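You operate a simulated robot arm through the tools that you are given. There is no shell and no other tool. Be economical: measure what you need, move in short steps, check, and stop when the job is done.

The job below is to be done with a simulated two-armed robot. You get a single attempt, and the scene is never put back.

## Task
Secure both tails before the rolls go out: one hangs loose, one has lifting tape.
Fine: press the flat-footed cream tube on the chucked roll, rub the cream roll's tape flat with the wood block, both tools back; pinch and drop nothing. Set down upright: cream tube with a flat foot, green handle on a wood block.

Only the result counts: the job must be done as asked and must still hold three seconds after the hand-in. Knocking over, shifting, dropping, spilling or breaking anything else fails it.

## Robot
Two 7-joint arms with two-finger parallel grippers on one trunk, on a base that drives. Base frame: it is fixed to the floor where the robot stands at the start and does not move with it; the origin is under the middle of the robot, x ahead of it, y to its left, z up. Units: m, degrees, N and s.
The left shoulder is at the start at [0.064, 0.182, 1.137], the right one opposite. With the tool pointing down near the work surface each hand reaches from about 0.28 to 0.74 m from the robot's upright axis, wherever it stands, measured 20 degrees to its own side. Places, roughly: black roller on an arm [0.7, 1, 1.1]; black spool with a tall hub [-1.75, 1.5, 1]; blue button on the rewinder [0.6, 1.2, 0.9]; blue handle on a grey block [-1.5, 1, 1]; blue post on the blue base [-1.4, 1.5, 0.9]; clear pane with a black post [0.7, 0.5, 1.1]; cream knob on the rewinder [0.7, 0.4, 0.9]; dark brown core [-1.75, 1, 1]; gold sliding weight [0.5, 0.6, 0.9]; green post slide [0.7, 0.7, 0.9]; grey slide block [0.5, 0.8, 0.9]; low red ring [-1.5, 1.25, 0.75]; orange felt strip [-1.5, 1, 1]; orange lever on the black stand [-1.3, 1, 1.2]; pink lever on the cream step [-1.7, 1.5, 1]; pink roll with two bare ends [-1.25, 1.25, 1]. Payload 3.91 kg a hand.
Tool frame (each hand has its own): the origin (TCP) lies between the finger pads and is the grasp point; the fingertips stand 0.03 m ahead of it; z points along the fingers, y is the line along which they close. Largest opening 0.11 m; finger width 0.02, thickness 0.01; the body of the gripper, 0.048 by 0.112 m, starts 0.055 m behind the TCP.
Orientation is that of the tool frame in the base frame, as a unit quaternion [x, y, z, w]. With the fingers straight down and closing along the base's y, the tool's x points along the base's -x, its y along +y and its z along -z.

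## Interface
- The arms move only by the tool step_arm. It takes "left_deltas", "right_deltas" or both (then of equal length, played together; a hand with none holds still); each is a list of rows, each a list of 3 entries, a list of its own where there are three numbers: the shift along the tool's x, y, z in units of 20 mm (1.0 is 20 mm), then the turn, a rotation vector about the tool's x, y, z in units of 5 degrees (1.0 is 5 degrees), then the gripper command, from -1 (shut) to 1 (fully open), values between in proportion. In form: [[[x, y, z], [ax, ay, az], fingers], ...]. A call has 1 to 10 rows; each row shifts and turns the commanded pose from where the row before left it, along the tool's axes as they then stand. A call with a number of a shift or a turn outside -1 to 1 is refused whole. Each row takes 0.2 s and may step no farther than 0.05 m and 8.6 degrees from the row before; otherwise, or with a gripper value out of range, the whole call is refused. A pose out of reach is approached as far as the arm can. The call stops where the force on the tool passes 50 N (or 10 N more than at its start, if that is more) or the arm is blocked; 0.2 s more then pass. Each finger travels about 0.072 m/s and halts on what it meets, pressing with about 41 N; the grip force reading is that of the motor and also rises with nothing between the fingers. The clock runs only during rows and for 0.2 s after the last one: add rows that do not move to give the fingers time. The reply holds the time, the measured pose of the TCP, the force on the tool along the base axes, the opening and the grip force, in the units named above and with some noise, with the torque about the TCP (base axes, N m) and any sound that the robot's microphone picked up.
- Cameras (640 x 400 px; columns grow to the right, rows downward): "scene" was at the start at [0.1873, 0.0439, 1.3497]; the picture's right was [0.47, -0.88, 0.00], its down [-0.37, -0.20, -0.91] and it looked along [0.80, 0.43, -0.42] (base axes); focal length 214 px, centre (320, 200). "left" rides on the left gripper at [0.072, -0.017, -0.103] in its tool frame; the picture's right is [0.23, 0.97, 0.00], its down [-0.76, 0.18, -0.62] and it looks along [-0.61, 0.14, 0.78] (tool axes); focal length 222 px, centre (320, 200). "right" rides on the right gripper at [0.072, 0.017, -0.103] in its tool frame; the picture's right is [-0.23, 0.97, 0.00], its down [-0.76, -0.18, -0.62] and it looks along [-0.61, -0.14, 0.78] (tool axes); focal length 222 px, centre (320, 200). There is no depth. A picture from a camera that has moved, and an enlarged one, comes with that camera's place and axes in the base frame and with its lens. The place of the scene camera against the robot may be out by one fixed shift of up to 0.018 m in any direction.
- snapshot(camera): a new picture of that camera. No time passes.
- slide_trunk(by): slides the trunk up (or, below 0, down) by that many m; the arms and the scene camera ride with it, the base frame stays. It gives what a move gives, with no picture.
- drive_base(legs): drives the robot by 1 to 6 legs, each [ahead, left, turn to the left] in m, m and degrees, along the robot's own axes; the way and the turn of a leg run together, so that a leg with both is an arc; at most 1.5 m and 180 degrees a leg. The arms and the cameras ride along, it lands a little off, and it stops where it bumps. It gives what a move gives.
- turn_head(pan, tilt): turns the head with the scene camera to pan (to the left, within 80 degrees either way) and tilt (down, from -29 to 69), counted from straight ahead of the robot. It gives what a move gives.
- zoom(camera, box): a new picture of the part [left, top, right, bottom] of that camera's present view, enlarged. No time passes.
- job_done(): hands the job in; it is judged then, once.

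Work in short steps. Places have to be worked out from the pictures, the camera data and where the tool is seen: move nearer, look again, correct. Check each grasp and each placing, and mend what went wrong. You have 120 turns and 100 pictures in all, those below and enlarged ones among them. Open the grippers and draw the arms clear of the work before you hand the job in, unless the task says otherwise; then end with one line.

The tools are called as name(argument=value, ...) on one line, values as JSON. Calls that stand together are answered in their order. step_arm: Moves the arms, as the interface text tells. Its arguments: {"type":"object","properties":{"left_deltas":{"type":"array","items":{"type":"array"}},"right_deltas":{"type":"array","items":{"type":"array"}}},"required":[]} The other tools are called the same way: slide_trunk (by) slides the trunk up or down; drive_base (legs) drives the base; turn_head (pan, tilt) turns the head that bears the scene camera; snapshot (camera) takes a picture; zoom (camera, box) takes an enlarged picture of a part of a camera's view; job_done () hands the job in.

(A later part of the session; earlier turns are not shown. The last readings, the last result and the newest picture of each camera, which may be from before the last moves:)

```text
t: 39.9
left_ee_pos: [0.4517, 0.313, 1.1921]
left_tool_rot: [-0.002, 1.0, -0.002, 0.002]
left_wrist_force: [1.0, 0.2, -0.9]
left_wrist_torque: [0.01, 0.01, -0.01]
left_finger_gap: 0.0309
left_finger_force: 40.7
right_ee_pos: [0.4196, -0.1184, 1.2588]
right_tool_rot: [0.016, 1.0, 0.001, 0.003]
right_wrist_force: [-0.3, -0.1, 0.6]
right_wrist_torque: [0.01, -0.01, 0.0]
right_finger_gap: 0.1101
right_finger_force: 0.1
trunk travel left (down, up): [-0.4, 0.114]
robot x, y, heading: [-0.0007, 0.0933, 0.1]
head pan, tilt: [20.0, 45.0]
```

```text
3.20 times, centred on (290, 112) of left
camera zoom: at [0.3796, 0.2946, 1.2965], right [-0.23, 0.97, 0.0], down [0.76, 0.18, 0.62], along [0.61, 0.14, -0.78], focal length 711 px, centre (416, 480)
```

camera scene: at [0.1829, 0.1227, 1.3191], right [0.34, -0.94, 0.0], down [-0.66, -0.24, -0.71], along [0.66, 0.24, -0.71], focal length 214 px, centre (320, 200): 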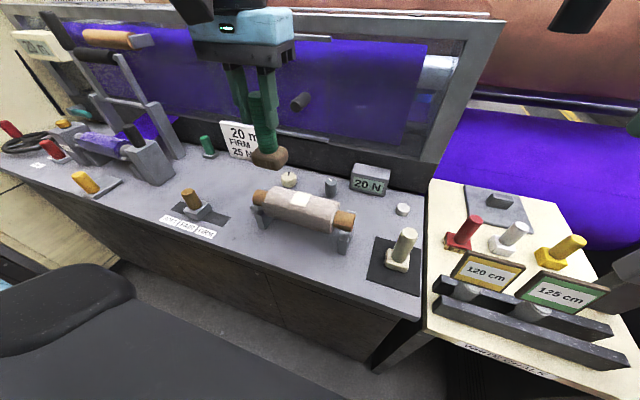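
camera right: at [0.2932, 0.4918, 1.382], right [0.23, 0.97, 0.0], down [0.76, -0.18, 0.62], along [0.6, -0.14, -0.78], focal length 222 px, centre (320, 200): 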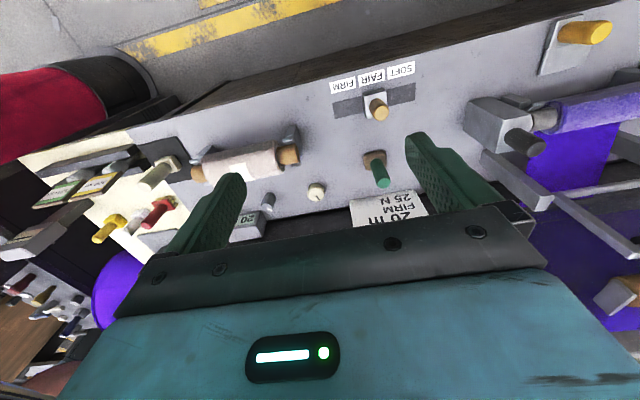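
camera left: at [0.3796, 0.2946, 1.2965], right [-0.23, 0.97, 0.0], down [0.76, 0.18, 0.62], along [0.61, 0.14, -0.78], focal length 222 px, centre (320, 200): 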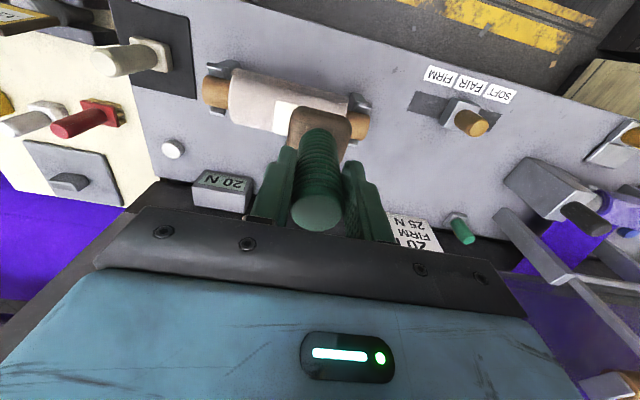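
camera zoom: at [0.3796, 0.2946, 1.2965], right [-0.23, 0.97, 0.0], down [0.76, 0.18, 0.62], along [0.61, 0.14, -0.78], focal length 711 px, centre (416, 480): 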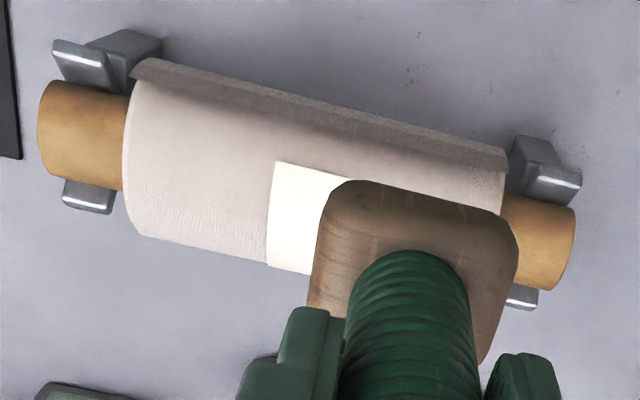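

The tape spans x about 0.47–0.51, y 0.257–0.29, on top of the roll whose axis is at x about 0.491 along y. I move over it and descend to just above contact.

step_arm(left_deltas=[[[-0.7, -0.65, 0], [0, 0, 0], -1], [[-0.7, -0.65, 0], [0, 0, 0], -1], [[-0.6, -0.65, 0.5], [0, 0, 0], -1], [[0, 0, 0.8], [0, 0, 0], -1], [[0, 0, 0.8], [0, 0, 0], -1], [[0, 0, 0.8], [0, 0, 0], -1], [[0, 0, 0], [0, 0, 0], -1]])

zoom(camera="left", box=[190, 50, 450, 212])

zoom(camera="scene", box=[220, 130, 380, 250])

```text
t: 41.5
left_ee_pos: [0.4911, 0.274, 1.1358]
left_tool_rot: [-0.002, 1.0, -0.002, 0.002]
left_wrist_force: [0.0, 0.6, -0.8]
left_wrist_torque: [0.01, 0.01, 0.0]
left_finger_gap: 0.031
left_finger_force: 40.4
right_ee_pos: [0.4186, -0.1175, 1.2591]
right_tool_rot: [0.016, 1.0, 0.001, 0.004]
right_wrist_force: [-0.2, 0.4, 1.2]
right_wrist_torque: [-0.01, -0.01, 0.0]
right_finger_gap: 0.1103
right_finger_force: 0.1
trunk travel left (down, up): [-0.4, 0.114]
robot x, y, heading: [0.0021, 0.0951, 0.1]
head pan, tilt: [20.0, 45.0]
```

```text
2.46 times, centred on (320, 131) of left
camera zoom: at [0.4202, 0.2567, 1.2391], right [-0.23, 0.97, 0.0], down [0.76, 0.18, 0.62], along [0.61, 0.14, -0.78], focal length 547 px, centre (320, 370)
```

zoom: 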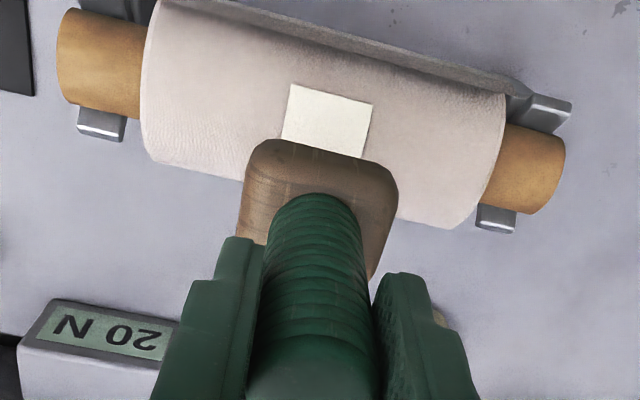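

```text
3.33 times, centred on (300, 190) of scene
camera zoom: at [0.1828, 0.1226, 1.3191], right [0.34, -0.94, 0.0], down [-0.66, -0.24, -0.71], along [0.66, 0.24, -0.71], focal length 715 px, centre (387, 233)
```

zoom: 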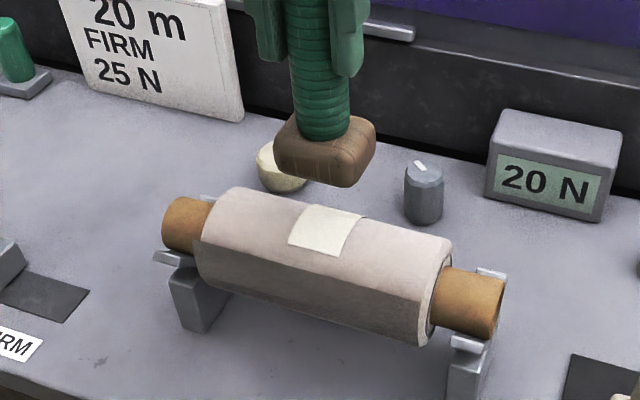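

Aligned over the tape. Descend 20 mm, then feel for contact in small steps.

step_arm(left_deltas=[[[0, 0, 0.4], [0, 0, 0], -1], [[0, 0, 0.4], [0, 0, 0], -1], [[0, 0, 0.2], [0, 0, 0], -1], [[0, 0, 0], [0, 0, 0], -1]])

zoom(camera="scene", box=[220, 130, 380, 250])

```text
t: 42.5
left_ee_pos: [0.4926, 0.2736, 1.1155]
left_tool_rot: [-0.004, 1.0, -0.002, 0.002]
left_wrist_force: [-0.7, 0.0, 0.0]
left_wrist_torque: [-0.05, 0.05, 0.02]
left_finger_gap: 0.0306
left_finger_force: 40.7
right_ee_pos: [0.4178, -0.1179, 1.2596]
right_tool_rot: [0.016, 1.0, 0.0, 0.004]
right_wrist_force: [-1.0, 0.9, 0.8]
right_wrist_torque: [0.03, 0.03, 0.03]
right_finger_gap: 0.1099
right_finger_force: 0.0
trunk travel left (down, up): [-0.4, 0.114]
robot x, y, heading: [-0.003, 0.0978, 0.1]
head pan, tilt: [20.0, 45.0]
```

```text
3.33 times, centred on (300, 190) of scene
camera zoom: at [0.1829, 0.1226, 1.3191], right [0.34, -0.94, 0.0], down [-0.66, -0.24, -0.71], along [0.66, 0.24, -0.71], focal length 715 px, centre (387, 233)
```

zoom: 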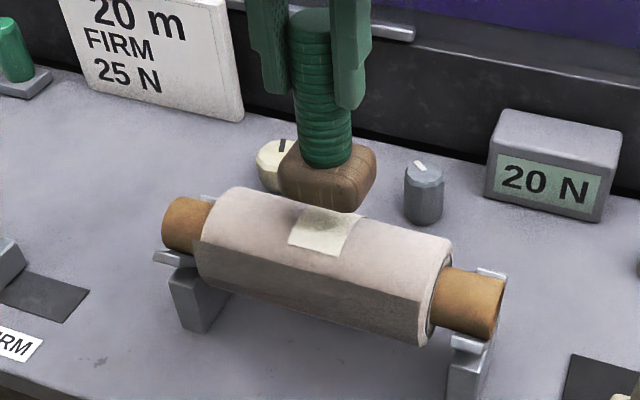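

Still about 15–20 mm above by view. Descend 10 mm more.

step_arm(left_deltas=[[[0, 0, 0.2], [0, 0, 0], -1], [[0, 0, 0.2], [0, 0, 0], -1], [[0, 0, 0.1], [0, 0, 0], -1], [[0, 0, 0], [0, 0, 0], -1]])

step_arm(left_deltas=[[[0, 0, 0.1], [0, 0, 0], -1], [[0, 0, 0.1], [0, 0, 0], -1], [[0, 0, 0], [0, 0, 0], -1]])

zoom(camera="scene", box=[220, 130, 380, 250])

```text
t: 43.5
left_ee_pos: [0.4914, 0.2726, 1.1048]
left_tool_rot: [-0.003, 1.0, -0.002, 0.001]
left_wrist_force: [0.4, -0.8, -1.4]
left_wrist_torque: [0.0, 0.02, -0.05]
left_finger_gap: 0.0308
left_finger_force: 40.8
right_ee_pos: [0.4196, -0.1187, 1.2602]
right_tool_rot: [0.016, 1.0, 0.001, 0.003]
right_wrist_force: [0.2, -0.3, 0.4]
right_wrist_torque: [0.0, -0.02, -0.03]
right_finger_gap: 0.1099
right_finger_force: 0.1
trunk travel left (down, up): [-0.4, 0.114]
robot x, y, heading: [-0.0014, 0.0946, 0.1]
head pan, tilt: [20.0, 45.0]
```

```text
t: 44.3
left_ee_pos: [0.4923, 0.2733, 1.1005]
left_tool_rot: [-0.003, 1.0, -0.002, 0.001]
left_wrist_force: [0.6, 0.5, -1.4]
left_wrist_torque: [0.01, 0.0, 0.0]
left_finger_gap: 0.031
left_finger_force: 40.9
right_ee_pos: [0.4178, -0.1174, 1.2597]
right_tool_rot: [0.016, 1.0, 0.0, 0.004]
right_wrist_force: [-0.4, 0.6, -0.8]
right_wrist_torque: [0.01, 0.01, 0.03]
right_finger_gap: 0.1099
right_finger_force: 0.1
trunk travel left (down, up): [-0.4, 0.114]
robot x, y, heading: [0.0017, 0.0959, 0.2]
head pan, tilt: [20.0, 45.0]
```

```text
3.33 times, centred on (300, 190) of scene
camera zoom: at [0.1829, 0.1226, 1.3191], right [0.34, -0.94, 0.0], down [-0.66, -0.24, -0.71], along [0.66, 0.24, -0.71], focal length 715 px, centre (387, 233)
```

zoom: 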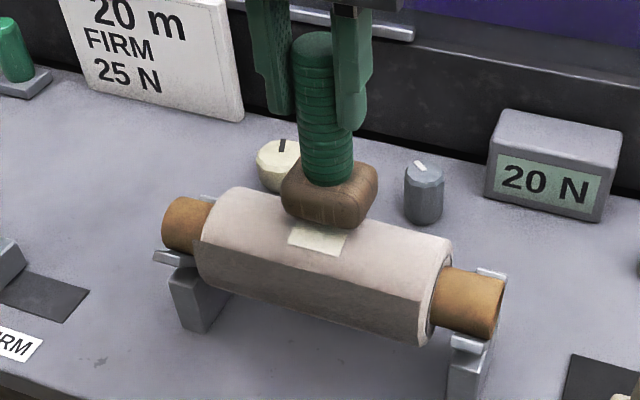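

Close but no force yet. Continue in 2 mm steps.

step_arm(left_deltas=[[[0, 0, 0.1], [0, 0, 0], -1], [[0, 0, 0.1], [0, 0, 0], -1], [[0, 0, 0], [0, 0, 0], -1]])

step_arm(left_deltas=[[[0, 0, 0.1], [0, 0, 0], -1], [[0, 0, 0], [0, 0, 0], -1]])

```text
t: 45.1
left_ee_pos: [0.4933, 0.2745, 1.0967]
left_tool_rot: [-0.002, 1.0, -0.002, 0.001]
left_wrist_force: [-0.3, 0.7, -1.0]
left_wrist_torque: [-0.02, 0.02, -0.02]
left_finger_gap: 0.0309
left_finger_force: 41.0
right_ee_pos: [0.4202, -0.1182, 1.2604]
right_tool_rot: [0.016, 1.0, 0.0, 0.004]
right_wrist_force: [-0.4, -0.4, -0.1]
right_wrist_torque: [0.02, 0.0, -0.05]
right_finger_gap: 0.11
right_finger_force: 0.1
trunk travel left (down, up): [-0.4, 0.114]
robot x, y, heading: [0.0008, 0.0918, -0.0]
head pan, tilt: [20.0, 45.0]
```

```text
t: 45.7
left_ee_pos: [0.4911, 0.2732, 1.0957]
left_tool_rot: [-0.003, 1.0, -0.003, 0.001]
left_wrist_force: [-0.7, 0.0, -0.9]
left_wrist_torque: [-0.01, 0.01, 0.01]
left_finger_gap: 0.0308
left_finger_force: 41.5
right_ee_pos: [0.4196, -0.1174, 1.2591]
right_tool_rot: [0.015, 1.0, 0.001, 0.003]
right_wrist_force: [-0.9, -0.8, -0.1]
right_wrist_torque: [-0.03, 0.0, 0.0]
right_finger_gap: 0.1101
right_finger_force: 0.0
trunk travel left (down, up): [-0.4, 0.114]
robot x, y, heading: [0.0008, 0.0911, 0.1]
head pan, tilt: [20.0, 45.0]
```

No contact yet at 1.0957; continue down in 2 mm steps, reading each time.

step_arm(left_deltas=[[[0, 0, 0.1], [0, 0, 0], -1], [[0, 0, 0], [0, 0, 0], -1]])

step_arm(left_deltas=[[[0, 0, 0.1], [0, 0, 0], -1], [[0, 0, 0], [0, 0, 0], -1]])

zoom(camera="scene", box=[220, 130, 380, 250])

```text
t: 46.3
left_ee_pos: [0.4921, 0.2742, 1.0928]
left_tool_rot: [-0.003, 1.0, -0.001, 0.001]
left_wrist_force: [-0.4, 0.8, -2.0]
left_wrist_torque: [-0.01, 0.01, 0.02]
left_finger_gap: 0.031
left_finger_force: 41.4
right_ee_pos: [0.4184, -0.1183, 1.26]
right_tool_rot: [0.016, 1.0, 0.001, 0.004]
right_wrist_force: [-0.4, -0.8, 0.6]
right_wrist_torque: [0.01, 0.02, -0.02]
right_finger_gap: 0.1099
right_finger_force: 0.1
trunk travel left (down, up): [-0.4, 0.114]
robot x, y, heading: [-0.0017, 0.0909, 0.1]
head pan, tilt: [20.0, 45.0]
```

```text
t: 46.9
left_ee_pos: [0.4911, 0.2745, 1.0923]
left_tool_rot: [-0.003, 1.0, -0.001, 0.002]
left_wrist_force: [1.1, 2.5, 12.5]
left_wrist_torque: [0.61, -0.11, -0.03]
left_finger_gap: 0.0309
left_finger_force: 41.0
right_ee_pos: [0.4168, -0.1189, 1.2596]
right_tool_rot: [0.016, 1.0, 0.0, 0.004]
right_wrist_force: [-0.4, 0.1, 0.3]
right_wrist_torque: [0.0, 0.02, -0.02]
right_finger_gap: 0.1098
right_finger_force: 0.0
trunk travel left (down, up): [-0.4, 0.114]
robot x, y, heading: [-0.0002, 0.0935, 0.3]
head pan, tilt: [20.0, 45.0]
```

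```text
3.33 times, centred on (300, 190) of scene
camera zoom: at [0.1821, 0.1226, 1.3193], right [0.34, -0.94, 0.0], down [-0.66, -0.24, -0.71], along [0.66, 0.24, -0.71], focal length 715 px, centre (387, 233)
```

zoom: 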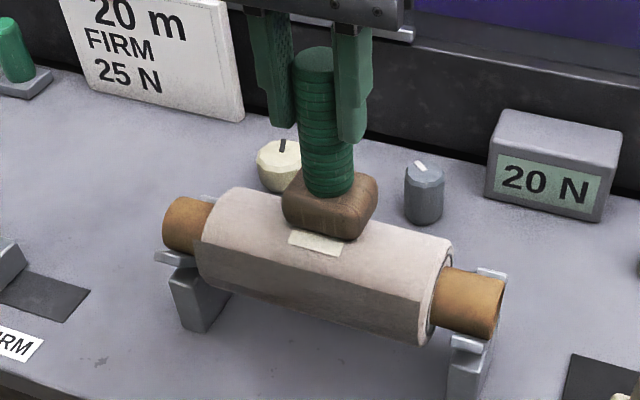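

Contact at TCP z 1.092 with about 13 N. Rub with short strokes along the roll (y).

step_arm(left_deltas=[[[0, -0.25, 0], [0, 0, 0], -1], [[0, -0.25, 0], [0, 0, 0], -1], [[0, -0.25, 0], [0, 0, 0], -1], [[0, 0, 0], [0, 0, 0], -1]])

zoom(camera="scene", box=[220, 130, 380, 250])

```text
t: 47.9
left_ee_pos: [0.4898, 0.2602, 1.0915]
left_tool_rot: [-0.003, 1.0, -0.001, 0.002]
left_wrist_force: [1.3, 15.5, 22.1]
left_wrist_torque: [1.39, -0.07, 0.01]
left_finger_gap: 0.0313
left_finger_force: 41.6
right_ee_pos: [0.4186, -0.1161, 1.2605]
right_tool_rot: [0.015, 1.0, -0.001, 0.003]
right_wrist_force: [0.8, -1.1, -0.6]
right_wrist_torque: [-0.02, 0.0, 0.03]
right_finger_gap: 0.1101
right_finger_force: 0.0
trunk travel left (down, up): [-0.4, 0.114]
robot x, y, heading: [0.0001, 0.0926, 0.1]
head pan, tilt: [20.0, 45.0]
```

```text
3.33 times, centred on (300, 190) of scene
camera zoom: at [0.1814, 0.1242, 1.3193], right [0.34, -0.94, 0.0], down [-0.66, -0.24, -0.71], along [0.66, 0.24, -0.71], focal length 715 px, centre (387, 233)
```

zoom: 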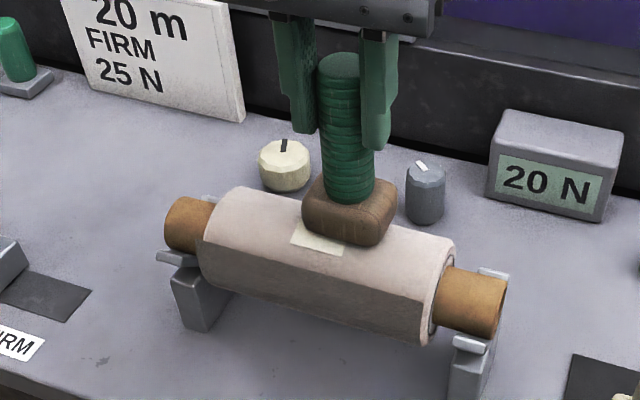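

Friction is notable (15 N) but the roll stays put. Ease up half a millimetre and stroke back past the other side.

step_arm(left_deltas=[[[0, 0.2, -0.04], [0, 0, 0], -1], [[0, 0.25, 0], [0, 0, 0], -1], [[0, 0.25, 0], [0, 0, 0], -1], [[0, 0.25, 0], [0, 0, 0], -1], [[0, 0.25, 0], [0, 0, 0], -1], [[0, 0.25, 0], [0, 0, 0], -1], [[0, 0, 0], [0, 0, 0], -1]])

zoom(camera="scene", box=[220, 130, 380, 250])

```text
t: 49.5
left_ee_pos: [0.4906, 0.2873, 1.0927]
left_tool_rot: [-0.003, 1.0, -0.001, 0.0]
left_wrist_force: [-0.1, -3.4, 7.3]
left_wrist_torque: [-0.32, 0.06, -0.01]
left_finger_gap: 0.0307
left_finger_force: 40.5
right_ee_pos: [0.4187, -0.1183, 1.2602]
right_tool_rot: [0.016, 1.0, 0.001, 0.004]
right_wrist_force: [-0.1, 0.0, -1.1]
right_wrist_torque: [-0.01, 0.0, 0.0]
right_finger_gap: 0.1101
right_finger_force: 0.1
trunk travel left (down, up): [-0.4, 0.114]
robot x, y, heading: [-0.0024, 0.0948, 0.5]
head pan, tilt: [20.0, 45.0]
```

```text
3.33 times, centred on (300, 190) of scene
camera zoom: at [0.1823, 0.1219, 1.3191], right [0.34, -0.94, 0.0], down [-0.66, -0.24, -0.71], along [0.66, 0.24, -0.71], focal length 715 px, centre (387, 233)
```

zoom: 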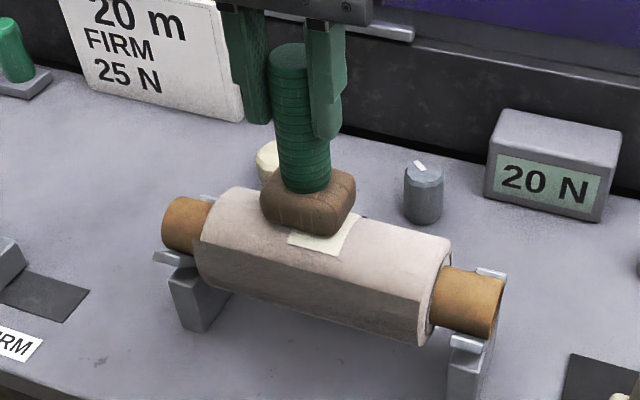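

Lift off a couple of cm and look at the tape from the left camera.

step_arm(left_deltas=[[[0, 0, -1], [0, 0, 0], -1], [[0, 0, -1], [0, 0, 0], -1], [[0, 1, -1], [0, 0, 0], -1], [[0, 1, -1], [0, 0, 0], -1], [[0, 1, 0], [0, 0, 0], -1], [[0, 0, 0], [0, 0, 0], -1]])

zoom(camera="scene", box=[240, 170, 370, 250])

zoom(camera="left", box=[190, 40, 390, 165])

```text
t: 50.9
left_ee_pos: [0.4906, 0.3466, 1.1707]
left_tool_rot: [-0.003, 1.0, -0.001, 0.001]
left_wrist_force: [-0.9, -0.1, -1.3]
left_wrist_torque: [0.02, 0.02, -0.03]
left_finger_gap: 0.0309
left_finger_force: 41.0
right_ee_pos: [0.419, -0.1183, 1.2602]
right_tool_rot: [0.016, 1.0, 0.0, 0.003]
right_wrist_force: [0.1, -0.1, -0.2]
right_wrist_torque: [0.02, 0.0, 0.0]
right_finger_gap: 0.1099
right_finger_force: 0.0
trunk travel left (down, up): [-0.4, 0.114]
robot x, y, heading: [0.0026, 0.0951, 0.2]
head pan, tilt: [20.0, 45.0]
```

```text
4.92 times, centred on (305, 210) of scene
camera zoom: at [0.1829, 0.1222, 1.3191], right [0.34, -0.94, 0.0], down [-0.66, -0.24, -0.71], along [0.66, 0.24, -0.71], focal length 1056 px, centre (394, 151)
```

zoom: 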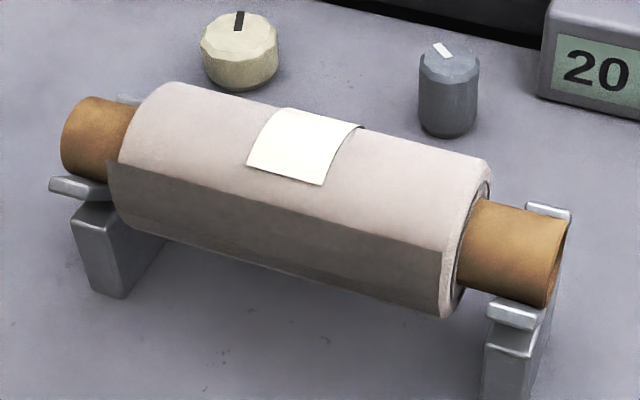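

```text
3.20 times, centred on (290, 102) of left
camera zoom: at [0.4195, 0.3287, 1.2739], right [-0.23, 0.97, 0.0], down [0.76, 0.18, 0.62], along [0.61, 0.14, -0.78], focal length 711 px, centre (416, 512)
```

zoom: 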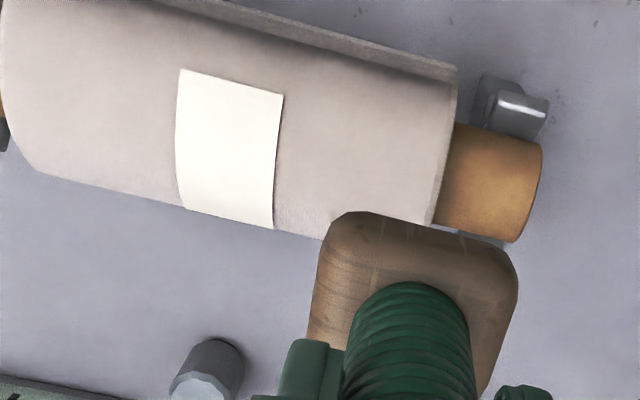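

Zoom tighter on the tape from the scene camera to see the lifted edge.

zoom(camera="scene", box=[280, 180, 330, 212])

snapshot(camera="right")

```text
12.50 times, centred on (305, 196) of scene
camera zoom: at [0.1829, 0.1222, 1.3191], right [0.34, -0.94, 0.0], down [-0.66, -0.24, -0.71], along [0.66, 0.24, -0.71], focal length 2681 px, centre (508, 250)
```

zoom: 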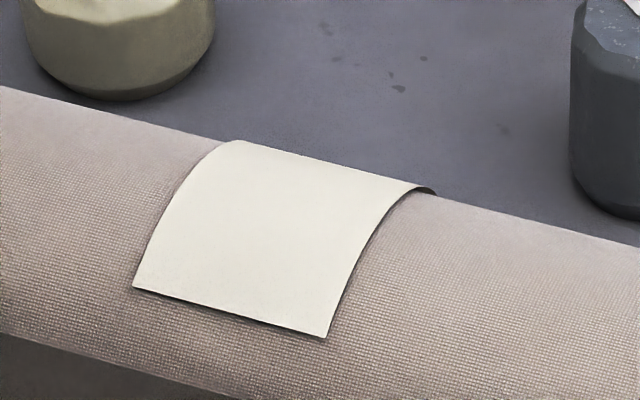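

```text
59 pictures are left
camera right: at [0.3473, -0.0984, 1.3622], right [0.26, 0.97, 0.0], down [0.75, -0.2, 0.63], along [0.61, -0.16, -0.78], focal length 222 px, centre (320, 200)
```

right: 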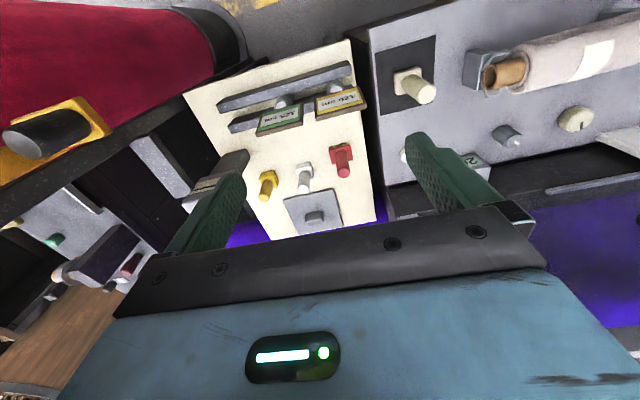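

The tape's rear (far) edge still lifts off the back of the roll, so I must follow the curve: tilt the block back around the roll axis. First a dry run of the arc with about 20 mm clearance to check reach.

step_arm(left_deltas=[[[0, -1, 0.5], [0, 0, 0], -1], [[0, -1, 0.5], [0, 0, 0], -1], [[0, -1, 0.7], [0, 0, 0], -1], [[-0.33, -0.7, 0.3], [0, 0.5, 0], -1], [[-0.67, 0, 0.05], [0, 1, 0], -1], [[-0.67, 0, 0.03], [0, 1, 0], -1], [[-0.67, 0, 0.03], [0, 1, 0], -1], [[-0.67, 0, 0.03], [0, 1, 0], -1], [[0, 0, 0], [0, 0, 0], -1]])

zoom(camera="scene", box=[220, 110, 380, 230])

snapshot(camera="left")

```text
t: 52.9
left_ee_pos: [0.5097, 0.316, 1.1075]
left_tool_rot: [-0.002, 0.981, -0.003, -0.195]
left_wrist_force: [-0.1, -0.5, -0.7]
left_wrist_torque: [0.04, 0.01, 0.01]
left_finger_gap: 0.0307
left_finger_force: 41.2
left hand out of reach, approached as far as the arm can: row 5, 6, 7, 8
right_ee_pos: [0.4195, -0.1176, 1.2598]
right_tool_rot: [0.016, 1.0, 0.002, 0.002]
right_wrist_force: [-0.1, -0.6, -0.1]
right_wrist_torque: [0.03, -0.03, -0.03]
right_finger_gap: 0.1099
right_finger_force: 0.0
trunk travel left (down, up): [-0.4, 0.114]
robot x, y, heading: [0.0024, 0.0965, -0.1]
head pan, tilt: [20.0, 45.0]
```

```text
3.33 times, centred on (300, 170) of scene
camera zoom: at [0.1831, 0.1225, 1.3191], right [0.34, -0.94, 0.0], down [-0.66, -0.24, -0.71], along [0.66, 0.24, -0.71], focal length 715 px, centre (387, 300)
```

zoom: 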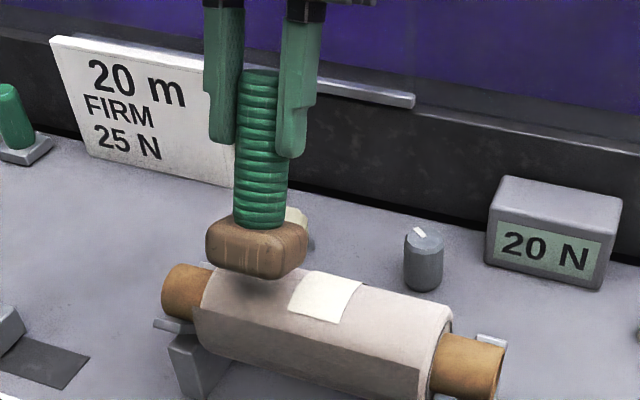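

```text
57 pictures are left
camera left: at [0.4834, 0.2973, 1.2321], right [-0.21, 0.97, 0.08], down [0.94, 0.18, 0.29], along [0.26, 0.14, -0.95], focal length 222 px, centre (320, 200)
```

left: 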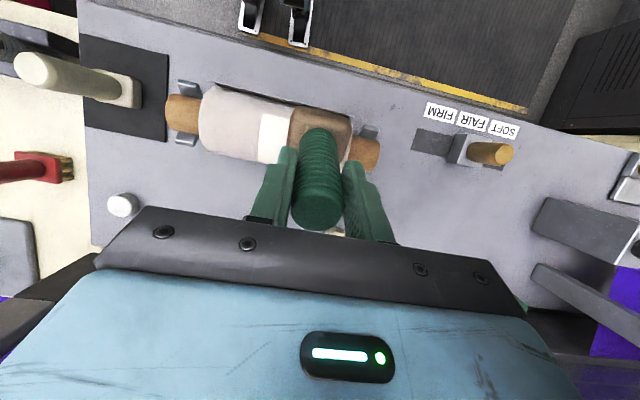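

The tilt is out of reach from here. I'll check how much floor gap there is between the robot base and the bench to drive forward.

turn_head(pan=10, tilt=68)

snapshot(camera="scene")

```text
t: 53.8
left_ee_pos: [0.5105, 0.3157, 1.1075]
left_tool_rot: [-0.003, 0.981, -0.003, -0.193]
left_wrist_force: [-0.6, -0.2, -1.7]
left_wrist_torque: [-0.01, -0.03, 0.02]
left_finger_gap: 0.031
left_finger_force: 41.2
right_ee_pos: [0.4191, -0.1194, 1.2591]
right_tool_rot: [0.016, 1.0, 0.001, 0.003]
right_wrist_force: [-0.2, -0.2, 0.1]
right_wrist_torque: [0.03, 0.0, 0.0]
right_finger_gap: 0.1102
right_finger_force: 0.0
trunk travel left (down, up): [-0.4, 0.114]
robot x, y, heading: [0.0012, 0.0956, 0.0]
head pan, tilt: [10.0, 68.0]
```

```text
56 pictures are left
camera scene: at [0.1626, 0.1047, 1.291], right [0.17, -0.98, 0.0], down [-0.91, -0.16, -0.38], along [0.37, 0.07, -0.93], focal length 214 px, centre (320, 200)
```

scene: 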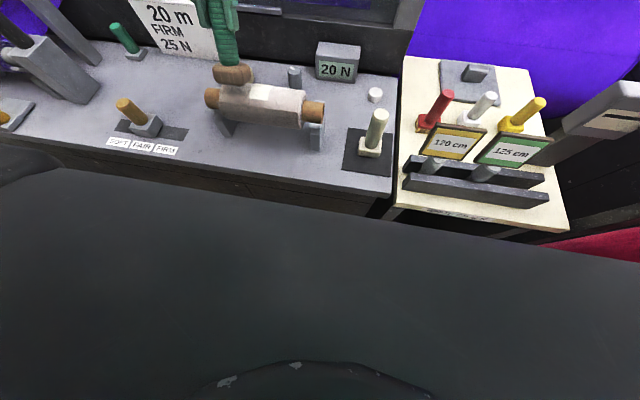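

The robot's chest hides the floor, but the bench is open below its apron. I lift the block 40 mm for safety and drive forward 0.07.

step_arm(left_deltas=[[[0, 0, -1], [0, 0, 0], -1], [[0, 0, -1], [0, 0, 0], -1], [[0, 0, -0.5], [0, 0, 0], -1], [[0, 0, 0], [0, 0, 0], -1]])

drive_base(legs=[[0.07, 0, 0]])

```text
t: 54.8
left_ee_pos: [0.5064, 0.3312, 1.1457]
left_tool_rot: [-0.002, 0.981, -0.002, -0.193]
left_wrist_force: [-0.9, 0.2, -0.8]
left_wrist_torque: [0.01, -0.01, 0.03]
left_finger_gap: 0.0307
left_finger_force: 41.1
left hand out of reach, approached as far as the arm can: row 1, 2, 3
right_ee_pos: [0.4187, -0.1179, 1.2586]
right_tool_rot: [0.016, 1.0, 0.001, 0.003]
right_wrist_force: [-0.2, 0.0, -0.5]
right_wrist_torque: [0.0, 0.01, 0.0]
right_finger_gap: 0.1102
right_finger_force: 0.0
trunk travel left (down, up): [-0.4, 0.114]
robot x, y, heading: [0.0015, 0.0959, 0.1]
head pan, tilt: [10.0, 68.0]
```

```text
t: 55.8
left_ee_pos: [0.5748, 0.3298, 1.1456]
left_tool_rot: [-0.002, 0.981, -0.003, -0.192]
left_wrist_force: [0.1, -0.2, -2.0]
left_wrist_torque: [0.03, 0.0, -0.03]
left_finger_gap: 0.0307
left_finger_force: 41.0
right_ee_pos: [0.488, -0.1186, 1.2589]
right_tool_rot: [0.015, 1.0, 0.0, 0.003]
right_wrist_force: [0.3, -0.1, 0.3]
right_wrist_torque: [0.02, 0.01, 0.01]
right_finger_gap: 0.1101
right_finger_force: 0.0
trunk travel left (down, up): [-0.4, 0.114]
robot x, y, heading: [0.0714, 0.0939, -0.0]
head pan, tilt: [10.0, 68.0]
```

Room enough. Now go to the arc start at 22° tilt with 15 mm clearance over the tape, then continue the dry arc to 45°.

step_arm(left_deltas=[[[0.1, -1, 0], [0, 0, 0], -1], [[0.1, -1, 0.7], [0, 0, 0], -1], [[0.1, -0.9, 0.9], [0, 0, 0], -1], [[0.06, 0, 0.9], [0, 0, 0], -1], [[0, 0, 0.35], [0, 0, 0], -1], [[-0.64, 0, 0.03], [0, 1, 0], -1], [[-0.64, 0, 0.03], [0, 1, 0], -1], [[-0.64, 0, 0.03], [0, 1, 0], -1], [[-0.64, 0, 0.03], [0, 1, 0], -1], [[0, 0, 0], [0, 0, 0], -1]])

snapshot(camera="left")

turn_head(pan=20, tilt=45)

zoom(camera="scene", box=[200, 110, 400, 260])

```text
t: 57.5
left_ee_pos: [0.5459, 0.2926, 1.0809]
left_tool_rot: [0.001, 0.96, -0.013, -0.281]
left_wrist_force: [6.9, -8.3, 10.7]
left_wrist_torque: [-0.59, -0.26, 0.17]
left_finger_gap: 0.0309
left_finger_force: 41.0
left hand out of reach, approached as far as the arm can: row 1, 3, 6, 7, 8
right_ee_pos: [0.4882, -0.1188, 1.2594]
right_tool_rot: [0.017, 1.0, 0.0, 0.002]
right_wrist_force: [-0.3, 0.5, 0.6]
right_wrist_torque: [-0.03, -0.02, -0.02]
right_finger_gap: 0.1098
right_finger_force: 0.0
trunk travel left (down, up): [-0.4, 0.114]
robot x, y, heading: [0.0666, 0.0934, -0.0]
head pan, tilt: [10.0, 68.0]
stopped in row 8 (left hand): the force on the tool passed its limit at 67 N (the readings are from after the stop); the commanded pose is now the measured one
```

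```text
55 pictures are left
camera left: at [0.5416, 0.2777, 1.2087], right [-0.2, 0.98, 0.1], down [0.98, 0.19, 0.11], along [0.09, 0.12, -0.99], focal length 222 px, centre (320, 200)
```

left: 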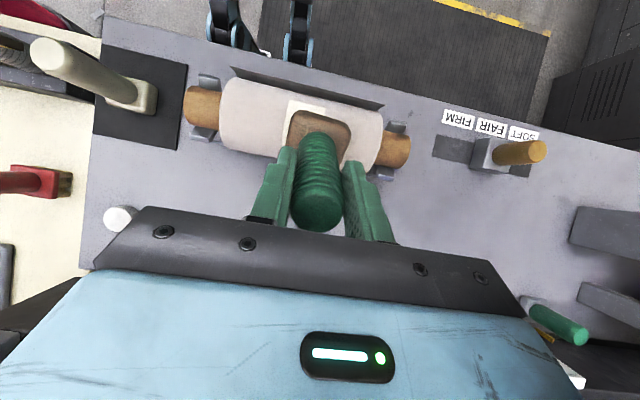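

```text
t: 58.4
left_ee_pos: [0.5466, 0.2926, 1.0803]
left_tool_rot: [0.001, 0.959, -0.011, -0.282]
left_wrist_force: [11.6, -6.8, 21.0]
left_wrist_torque: [-0.1, -0.31, -0.02]
left_finger_gap: 0.031
left_finger_force: 41.2
right_ee_pos: [0.4887, -0.1211, 1.2592]
right_tool_rot: [0.017, 1.0, 0.002, 0.003]
right_wrist_force: [0.7, 0.3, -0.6]
right_wrist_torque: [-0.01, 0.0, 0.0]
right_finger_gap: 0.1103
right_finger_force: 0.1
trunk travel left (down, up): [-0.4, 0.114]
robot x, y, heading: [0.073, 0.0935, 0.1]
head pan, tilt: [20.0, 45.0]
```

```text
2.67 times, centred on (300, 185) of scene
camera zoom: at [0.2525, 0.1206, 1.3191], right [0.34, -0.94, 0.0], down [-0.67, -0.24, -0.71], along [0.66, 0.24, -0.71], focal length 572 px, centre (373, 240)
```

zoom: 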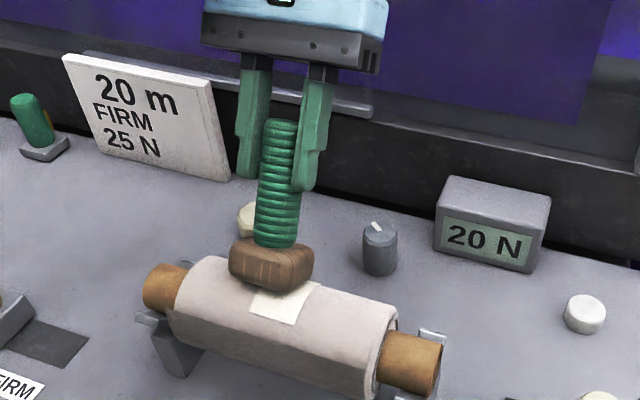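

Contact already occurred at 33° tilt because the arm drifted at its reach limit. I back off along the tool axis and drive forward another 0.06.

step_arm(left_deltas=[[[0, 0, -0.5], [0, 0, 0], -1], [[0, 0, -0.5], [0, 0, 0], -1], [[0.3, 0, -1], [0, 0, 0], -1], [[0.8, 0, -1], [0, 0, 0], -1], [[0.8, 0, -1], [0, 0, 0], -1], [[0.8, 0, -0.5], [0, 0, 0], -1], [[0, 0, 0], [0, 0, 0], -1]])

drive_base(legs=[[0.06, 0, 0]])

zoom(camera="scene", box=[200, 140, 400, 290])

```text
t: 60.0
left_ee_pos: [0.5179, 0.3149, 1.1697]
left_tool_rot: [0.0, 0.959, -0.012, -0.283]
left_wrist_force: [0.0, 0.0, -1.4]
left_wrist_torque: [-0.03, -0.01, 0.01]
left_finger_gap: 0.0307
left_finger_force: 41.0
left hand out of reach, approached as far as the arm can: row 1, 2, 3, 4, 5
right_ee_pos: [0.4886, -0.1178, 1.2596]
right_tool_rot: [0.017, 1.0, 0.0, 0.003]
right_wrist_force: [-0.7, -0.2, 0.4]
right_wrist_torque: [0.02, -0.01, -0.03]
right_finger_gap: 0.1101
right_finger_force: 0.0
trunk travel left (down, up): [-0.4, 0.114]
robot x, y, heading: [0.069, 0.095, -0.1]
head pan, tilt: [20.0, 45.0]
```

```text
t: 61.0
left_ee_pos: [0.5787, 0.3157, 1.17]
left_tool_rot: [0.0, 0.959, -0.012, -0.282]
left_wrist_force: [0.3, -0.5, -1.1]
left_wrist_torque: [0.0, -0.01, -0.01]
left_finger_gap: 0.0306
left_finger_force: 40.8
right_ee_pos: [0.5503, -0.1179, 1.26]
right_tool_rot: [0.016, 1.0, 0.001, 0.003]
right_wrist_force: [0.0, 0.4, 0.5]
right_wrist_torque: [0.0, 0.02, 0.02]
right_finger_gap: 0.11
right_finger_force: 0.1
trunk travel left (down, up): [-0.4, 0.114]
robot x, y, heading: [0.1282, 0.0933, 0.0]
head pan, tilt: [20.0, 45.0]
```

```text
2.67 times, centred on (300, 215) of scene
camera zoom: at [0.3135, 0.1223, 1.319], right [0.34, -0.94, 0.0], down [-0.66, -0.24, -0.71], along [0.66, 0.24, -0.71], focal length 572 px, centre (373, 160)
```

zoom: 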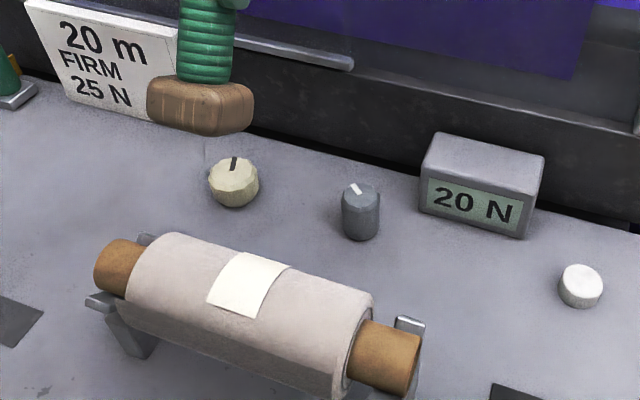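

Zoom on the tape from this steeper angle.

zoom(camera="scene", box=[255, 220, 325, 264])

```text
9.09 times, centred on (290, 242) of scene
camera zoom: at [0.3135, 0.1223, 1.319], right [0.34, -0.94, 0.0], down [-0.66, -0.24, -0.71], along [0.66, 0.24, -0.71], focal length 1950 px, centre (593, -182)
```

zoom: 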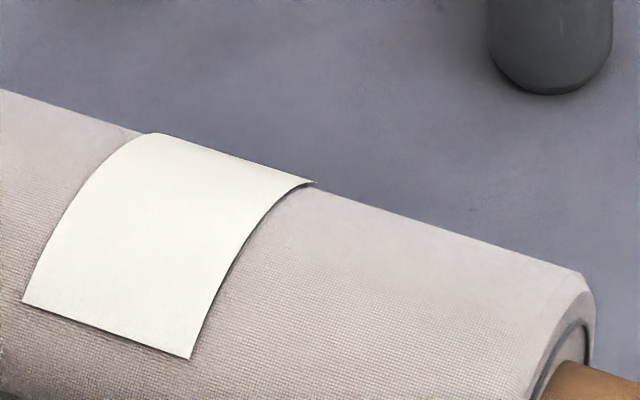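

The far edge still pokes beyond the roll's silhouette. I move to a 12 mm clearance pose at the current 33° tilt over the tape.

step_arm(left_deltas=[[[-0.6, -0.6, 0], [0, 0, 0], -1], [[-0.6, -0.6, 0.5], [0, 0, 0], -1], [[-0.6, -0.6, 0.8], [0, 0, 0], -1], [[-0.2, -0.4, 0.9], [0, 0, 0], -1], [[0, 0, 0.9], [0, 0, 0], -1], [[0, 0, 0.6], [0, 0, 0], -1], [[0, 0, 0], [0, 0, 0], -1]])

zoom(camera="scene", box=[200, 140, 400, 290])

```text
t: 62.6
left_ee_pos: [0.5635, 0.2744, 1.0829]
left_tool_rot: [0.0, 0.959, -0.012, -0.282]
left_wrist_force: [-0.9, 0.2, -0.6]
left_wrist_torque: [0.0, -0.03, -0.01]
left_finger_gap: 0.0307
left_finger_force: 41.2
left hand out of reach, approached as far as the arm can: row 1, 2
right_ee_pos: [0.5484, -0.1203, 1.2588]
right_tool_rot: [0.017, 1.0, 0.001, 0.003]
right_wrist_force: [-0.4, 0.9, -0.9]
right_wrist_torque: [-0.02, 0.05, -0.02]
right_finger_gap: 0.11
right_finger_force: 0.1
trunk travel left (down, up): [-0.4, 0.114]
robot x, y, heading: [0.1301, 0.0946, -0.2]
head pan, tilt: [20.0, 45.0]
```

```text
2.67 times, centred on (300, 215) of scene
camera zoom: at [0.313, 0.1222, 1.3191], right [0.34, -0.94, 0.0], down [-0.66, -0.24, -0.71], along [0.66, 0.24, -0.71], focal length 572 px, centre (373, 160)
```

zoom: 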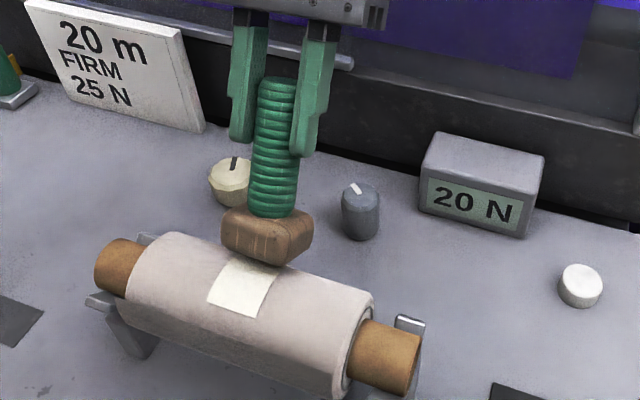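

Reading: radial distance 0.1436 vs contact at about 0.133. Shift slightly rearward and press in to contact.

step_arm(left_deltas=[[[-0.3, 0, 0.2], [0, 0, 0], -1], [[0, 0, 0.2], [0, 0, 0], -1], [[0, 0, 0], [0, 0, 0], -1]])

step_arm(left_deltas=[[[0, 0, 0.1], [0, 0, 0], -1], [[0, 0, 0], [0, 0, 0], -1]])

```text
t: 63.4
left_ee_pos: [0.565, 0.2753, 1.0722]
left_tool_rot: [0.0, 0.959, -0.012, -0.282]
left_wrist_force: [0.7, -0.7, -0.8]
left_wrist_torque: [0.0, -0.04, -0.04]
left_finger_gap: 0.0307
left_finger_force: 40.9
right_ee_pos: [0.5482, -0.1185, 1.2589]
right_tool_rot: [0.016, 1.0, 0.0, 0.003]
right_wrist_force: [-0.2, -0.5, 0.6]
right_wrist_torque: [0.01, -0.02, -0.01]
right_finger_gap: 0.1102
right_finger_force: 0.0
trunk travel left (down, up): [-0.4, 0.114]
robot x, y, heading: [0.1309, 0.0922, 0.2]
head pan, tilt: [20.0, 45.0]
```

```text
t: 64.0
left_ee_pos: [0.5637, 0.2742, 1.0708]
left_tool_rot: [0.0, 0.96, -0.012, -0.281]
left_wrist_force: [0.6, -0.5, -1.6]
left_wrist_torque: [0.01, -0.08, -0.01]
left_finger_gap: 0.0309
left_finger_force: 41.0
right_ee_pos: [0.5496, -0.1189, 1.2596]
right_tool_rot: [0.016, 1.0, 0.002, 0.001]
right_wrist_force: [0.0, 0.4, 0.2]
right_wrist_torque: [0.03, 0.03, 0.03]
right_finger_gap: 0.11
right_finger_force: 0.1
trunk travel left (down, up): [-0.4, 0.114]
robot x, y, heading: [0.132, 0.094, 0.0]
head pan, tilt: [20.0, 45.0]
```

At the predicted contact; two more small presses.

step_arm(left_deltas=[[[0, 0, 0.1], [0, 0, 0], -1], [[0, 0, 0], [0, 0, 0], -1]])

step_arm(left_deltas=[[[0, 0, 0.08], [0, 0, 0], -1], [[0, 0, 0], [0, 0, 0], -1]])

```text
t: 64.6
left_ee_pos: [0.5628, 0.2742, 1.0716]
left_tool_rot: [0.0, 0.96, -0.012, -0.28]
left_wrist_force: [11.3, 3.6, 19.0]
left_wrist_torque: [0.84, -0.1, -0.5]
left_finger_gap: 0.0311
left_finger_force: 40.6
right_ee_pos: [0.5497, -0.1182, 1.2599]
right_tool_rot: [0.017, 1.0, 0.0, 0.002]
right_wrist_force: [-0.3, 0.8, 0.9]
right_wrist_torque: [0.01, -0.01, -0.05]
right_finger_gap: 0.1103
right_finger_force: 0.0
trunk travel left (down, up): [-0.4, 0.114]
robot x, y, heading: [0.1296, 0.0956, 0.3]
head pan, tilt: [20.0, 45.0]
```

```text
t: 65.2
left_ee_pos: [0.5624, 0.2721, 1.0706]
left_tool_rot: [0.001, 0.96, -0.014, -0.279]
left_wrist_force: [23.9, 0.5, 37.3]
left_wrist_torque: [1.21, -0.06, -0.69]
left_finger_gap: 0.0311
left_finger_force: 41.2
right_ee_pos: [0.5498, -0.1199, 1.2589]
right_tool_rot: [0.017, 1.0, 0.002, 0.002]
right_wrist_force: [0.7, -0.2, -0.9]
right_wrist_torque: [-0.01, 0.0, -0.04]
right_finger_gap: 0.1101
right_finger_force: 0.0
trunk travel left (down, up): [-0.4, 0.114]
robot x, y, heading: [0.1303, 0.0976, 0.1]
head pan, tilt: [20.0, 45.0]
```

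44 N is more than needed. Ease off 1.6 mm, correct the 1.5° sideways lean, and sweep rearward around the curve.

step_arm(left_deltas=[[[0, 0, -0.1], [-0.3, 0, 0], -1], [[-0.29, 0, 0.015], [0, 0.5, 0], -1], [[-0.29, 0, 0.015], [0, 0.5, 0], -1], [[0, 0, 0], [0, 0, 0], -1]])

```text
t: 66.2
left_ee_pos: [0.5715, 0.2726, 1.0644]
left_tool_rot: [0.004, 0.946, 0.0, -0.323]
left_wrist_force: [5.6, -8.6, 23.4]
left_wrist_torque: [-0.89, 0.88, 0.6]
left_finger_gap: 0.0309
left_finger_force: 40.5
right_ee_pos: [0.5481, -0.1192, 1.2588]
right_tool_rot: [0.017, 1.0, 0.001, 0.004]
right_wrist_force: [0.3, -0.1, 0.3]
right_wrist_torque: [0.04, 0.01, 0.03]
right_finger_gap: 0.1103
right_finger_force: 0.0
trunk travel left (down, up): [-0.4, 0.114]
robot x, y, heading: [0.1294, 0.0915, 0.2]
head pan, tilt: [20.0, 45.0]
```

About 24 N at 38°. Continue the sweep.

step_arm(left_deltas=[[[-0.29, 0, 0.005], [0, 0.5, 0], -1], [[-0.29, 0, 0.01], [0, 0.5, 0], -1], [[-0.29, 0, 0.01], [0, 0.5, 0], -1], [[0, 0, 0], [0, 0, 0], -1]])

zoom(camera="scene", box=[220, 170, 360, 270])

```text
t: 66.6
left_ee_pos: [0.5736, 0.2734, 1.0626]
left_tool_rot: [0.004, 0.941, -0.008, -0.337]
left_wrist_force: [12.1, -10.1, 11.1]
left_wrist_torque: [-0.4, -0.26, 0.26]
left_finger_gap: 0.0306
left_finger_force: 40.5
left hand out of reach, approached as far as the arm can: row 1, 2
right_ee_pos: [0.55, -0.1193, 1.2594]
right_tool_rot: [0.018, 1.0, 0.001, 0.003]
right_wrist_force: [-0.3, 0.6, -0.5]
right_wrist_torque: [-0.03, -0.02, 0.02]
right_finger_gap: 0.11
right_finger_force: 0.0
trunk travel left (down, up): [-0.4, 0.114]
robot x, y, heading: [0.1311, 0.0895, -0.1]
head pan, tilt: [20.0, 45.0]
stopped in row 2 (left hand): the force on the tool passed its limit at 54 N (the readings are from after the stop); the commanded pose is now the measured one
```

```text
4.00 times, centred on (290, 220) of scene
camera zoom: at [0.3138, 0.1215, 1.3187], right [0.34, -0.94, 0.0], down [-0.67, -0.24, -0.71], along [0.66, 0.24, -0.71], focal length 858 px, centre (440, 120)
```

zoom: 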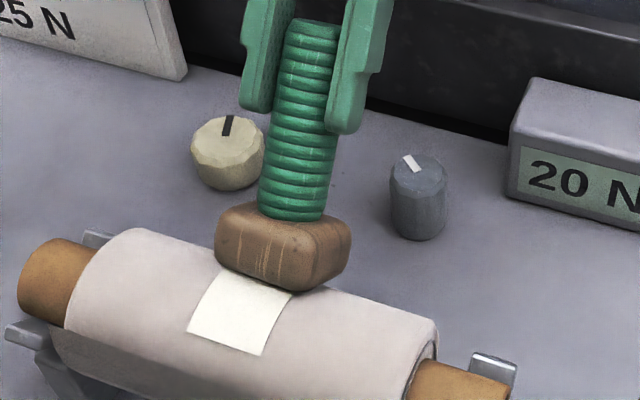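

At the reach limit; back off and inspect the tape.

step_arm(left_deltas=[[[0.2, 0, -0.6], [0, 0, 0], -1], [[0.5, 0, -1], [0, -0.5, 0], -1], [[0.7, 0.5, -1], [0, -1, 0], -1], [[0.7, 0.5, -0.8], [0, -1, 0], -1], [[0.7, 1, -0.5], [0, -1, 0], -1], [[0.7, 1, -0.3], [0, -1, 0], -1], [[0.7, 1, 0], [0, -1, 0], -1], [[0, 0, 0], [0, 0, 0], -1]])

zoom(camera="scene", box=[255, 220, 325, 264])

zoom(camera="left", box=[150, 30, 390, 180])

```text
t: 68.4
left_ee_pos: [0.546, 0.3609, 1.1682]
left_tool_rot: [0.004, 0.994, -0.005, -0.107]
left_wrist_force: [0.0, 0.3, -0.6]
left_wrist_torque: [0.0, 0.0, 0.01]
left_finger_gap: 0.031
left_finger_force: 40.5
left hand out of reach, approached as far as the arm can: row 1
right_ee_pos: [0.5496, -0.1201, 1.2591]
right_tool_rot: [0.017, 1.0, 0.001, 0.002]
right_wrist_force: [0.4, -0.2, 0.0]
right_wrist_torque: [0.03, 0.02, 0.01]
right_finger_gap: 0.1098
right_finger_force: 0.0
trunk travel left (down, up): [-0.4, 0.114]
robot x, y, heading: [0.1276, 0.093, -0.2]
head pan, tilt: [20.0, 45.0]
```

```text
9.09 times, centred on (290, 242) of scene
camera zoom: at [0.314, 0.1214, 1.3189], right [0.34, -0.94, 0.0], down [-0.67, -0.24, -0.71], along [0.66, 0.24, -0.71], focal length 1950 px, centre (593, -182)
```

zoom: 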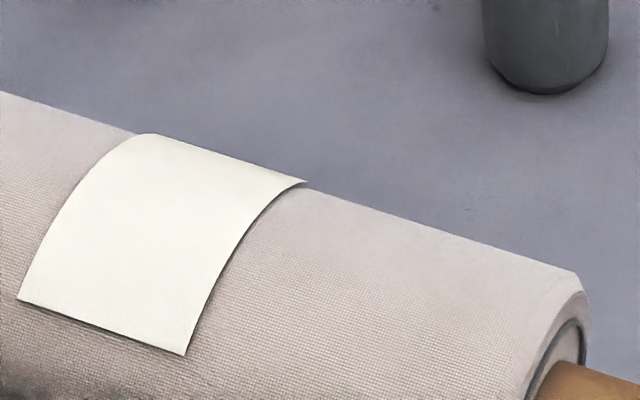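

```text
2.67 times, centred on (270, 105) of left
camera zoom: at [0.4981, 0.3445, 1.2855], right [-0.22, 0.98, 0.04], down [0.88, 0.18, 0.45], along [0.43, 0.13, -0.89], focal length 592 px, centre (453, 453)
```

zoom: 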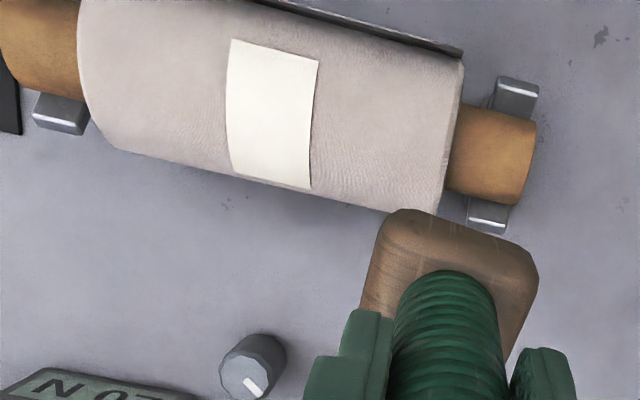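

To see the rear of the tape I drive 0.05 further forward and tilt the hand so its camera looks down on the back of the roll.

drive_base(legs=[[0.05, 0, 0]])

step_arm(left_deltas=[[[0, 0, 0], [0, 1, 0], -1], [[0, 0, 0], [0, 1, 0], -1], [[0, 0, 0], [0, 1, 0], -1], [[0, 0, 0], [0, 1, 0], -1], [[0, 0, 0], [0, 1, 0], -1], [[0, 0, 0], [0, 0, 0], -1]])

zoom(camera="left", box=[150, 0, 390, 150])

```text
t: 69.3
left_ee_pos: [0.5964, 0.3694, 1.1687]
left_tool_rot: [0.002, 0.994, -0.004, -0.107]
left_wrist_force: [0.8, -0.3, -1.5]
left_wrist_torque: [0.02, 0.04, -0.04]
left_finger_gap: 0.0307
left_finger_force: 41.3
right_ee_pos: [0.6012, -0.112, 1.2574]
right_tool_rot: [0.015, 1.0, 0.001, 0.001]
right_wrist_force: [0.2, -0.2, -1.6]
right_wrist_torque: [0.06, 0.05, -0.01]
right_finger_gap: 0.1101
right_finger_force: 0.2
trunk travel left (down, up): [-0.4, 0.114]
robot x, y, heading: [0.1779, 0.1039, 0.1]
head pan, tilt: [20.0, 45.0]
```

```text
t: 70.8
left_ee_pos: [0.5927, 0.3716, 1.1696]
left_tool_rot: [0.002, 0.948, -0.006, -0.319]
left_wrist_force: [0.3, 0.1, -1.2]
left_wrist_torque: [0.0, -0.04, -0.02]
left_finger_gap: 0.0311
left_finger_force: 41.1
right_ee_pos: [0.5988, -0.1085, 1.2583]
right_tool_rot: [0.016, 1.0, 0.001, 0.003]
right_wrist_force: [-0.4, 0.1, 0.1]
right_wrist_torque: [0.01, 0.0, -0.01]
right_finger_gap: 0.11
right_finger_force: 0.1
trunk travel left (down, up): [-0.4, 0.114]
robot x, y, heading: [0.1793, 0.1023, 0.2]
head pan, tilt: [20.0, 45.0]
```

```text
2.67 times, centred on (270, 75) of left
camera zoom: at [0.5988, 0.3554, 1.2953], right [-0.18, 0.98, 0.13], down [0.98, 0.18, 0.03], along [0.01, 0.13, -0.99], focal length 592 px, centre (453, 533)
```

zoom: 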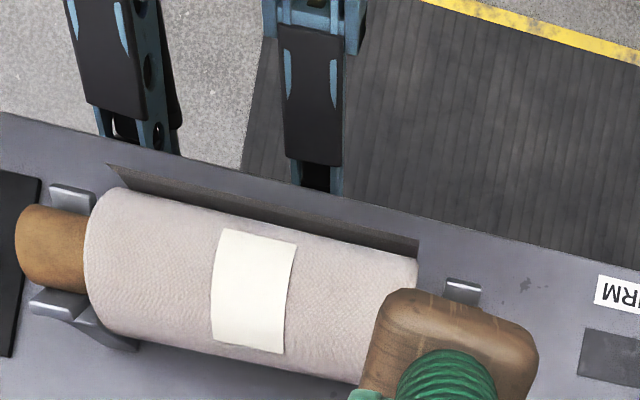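

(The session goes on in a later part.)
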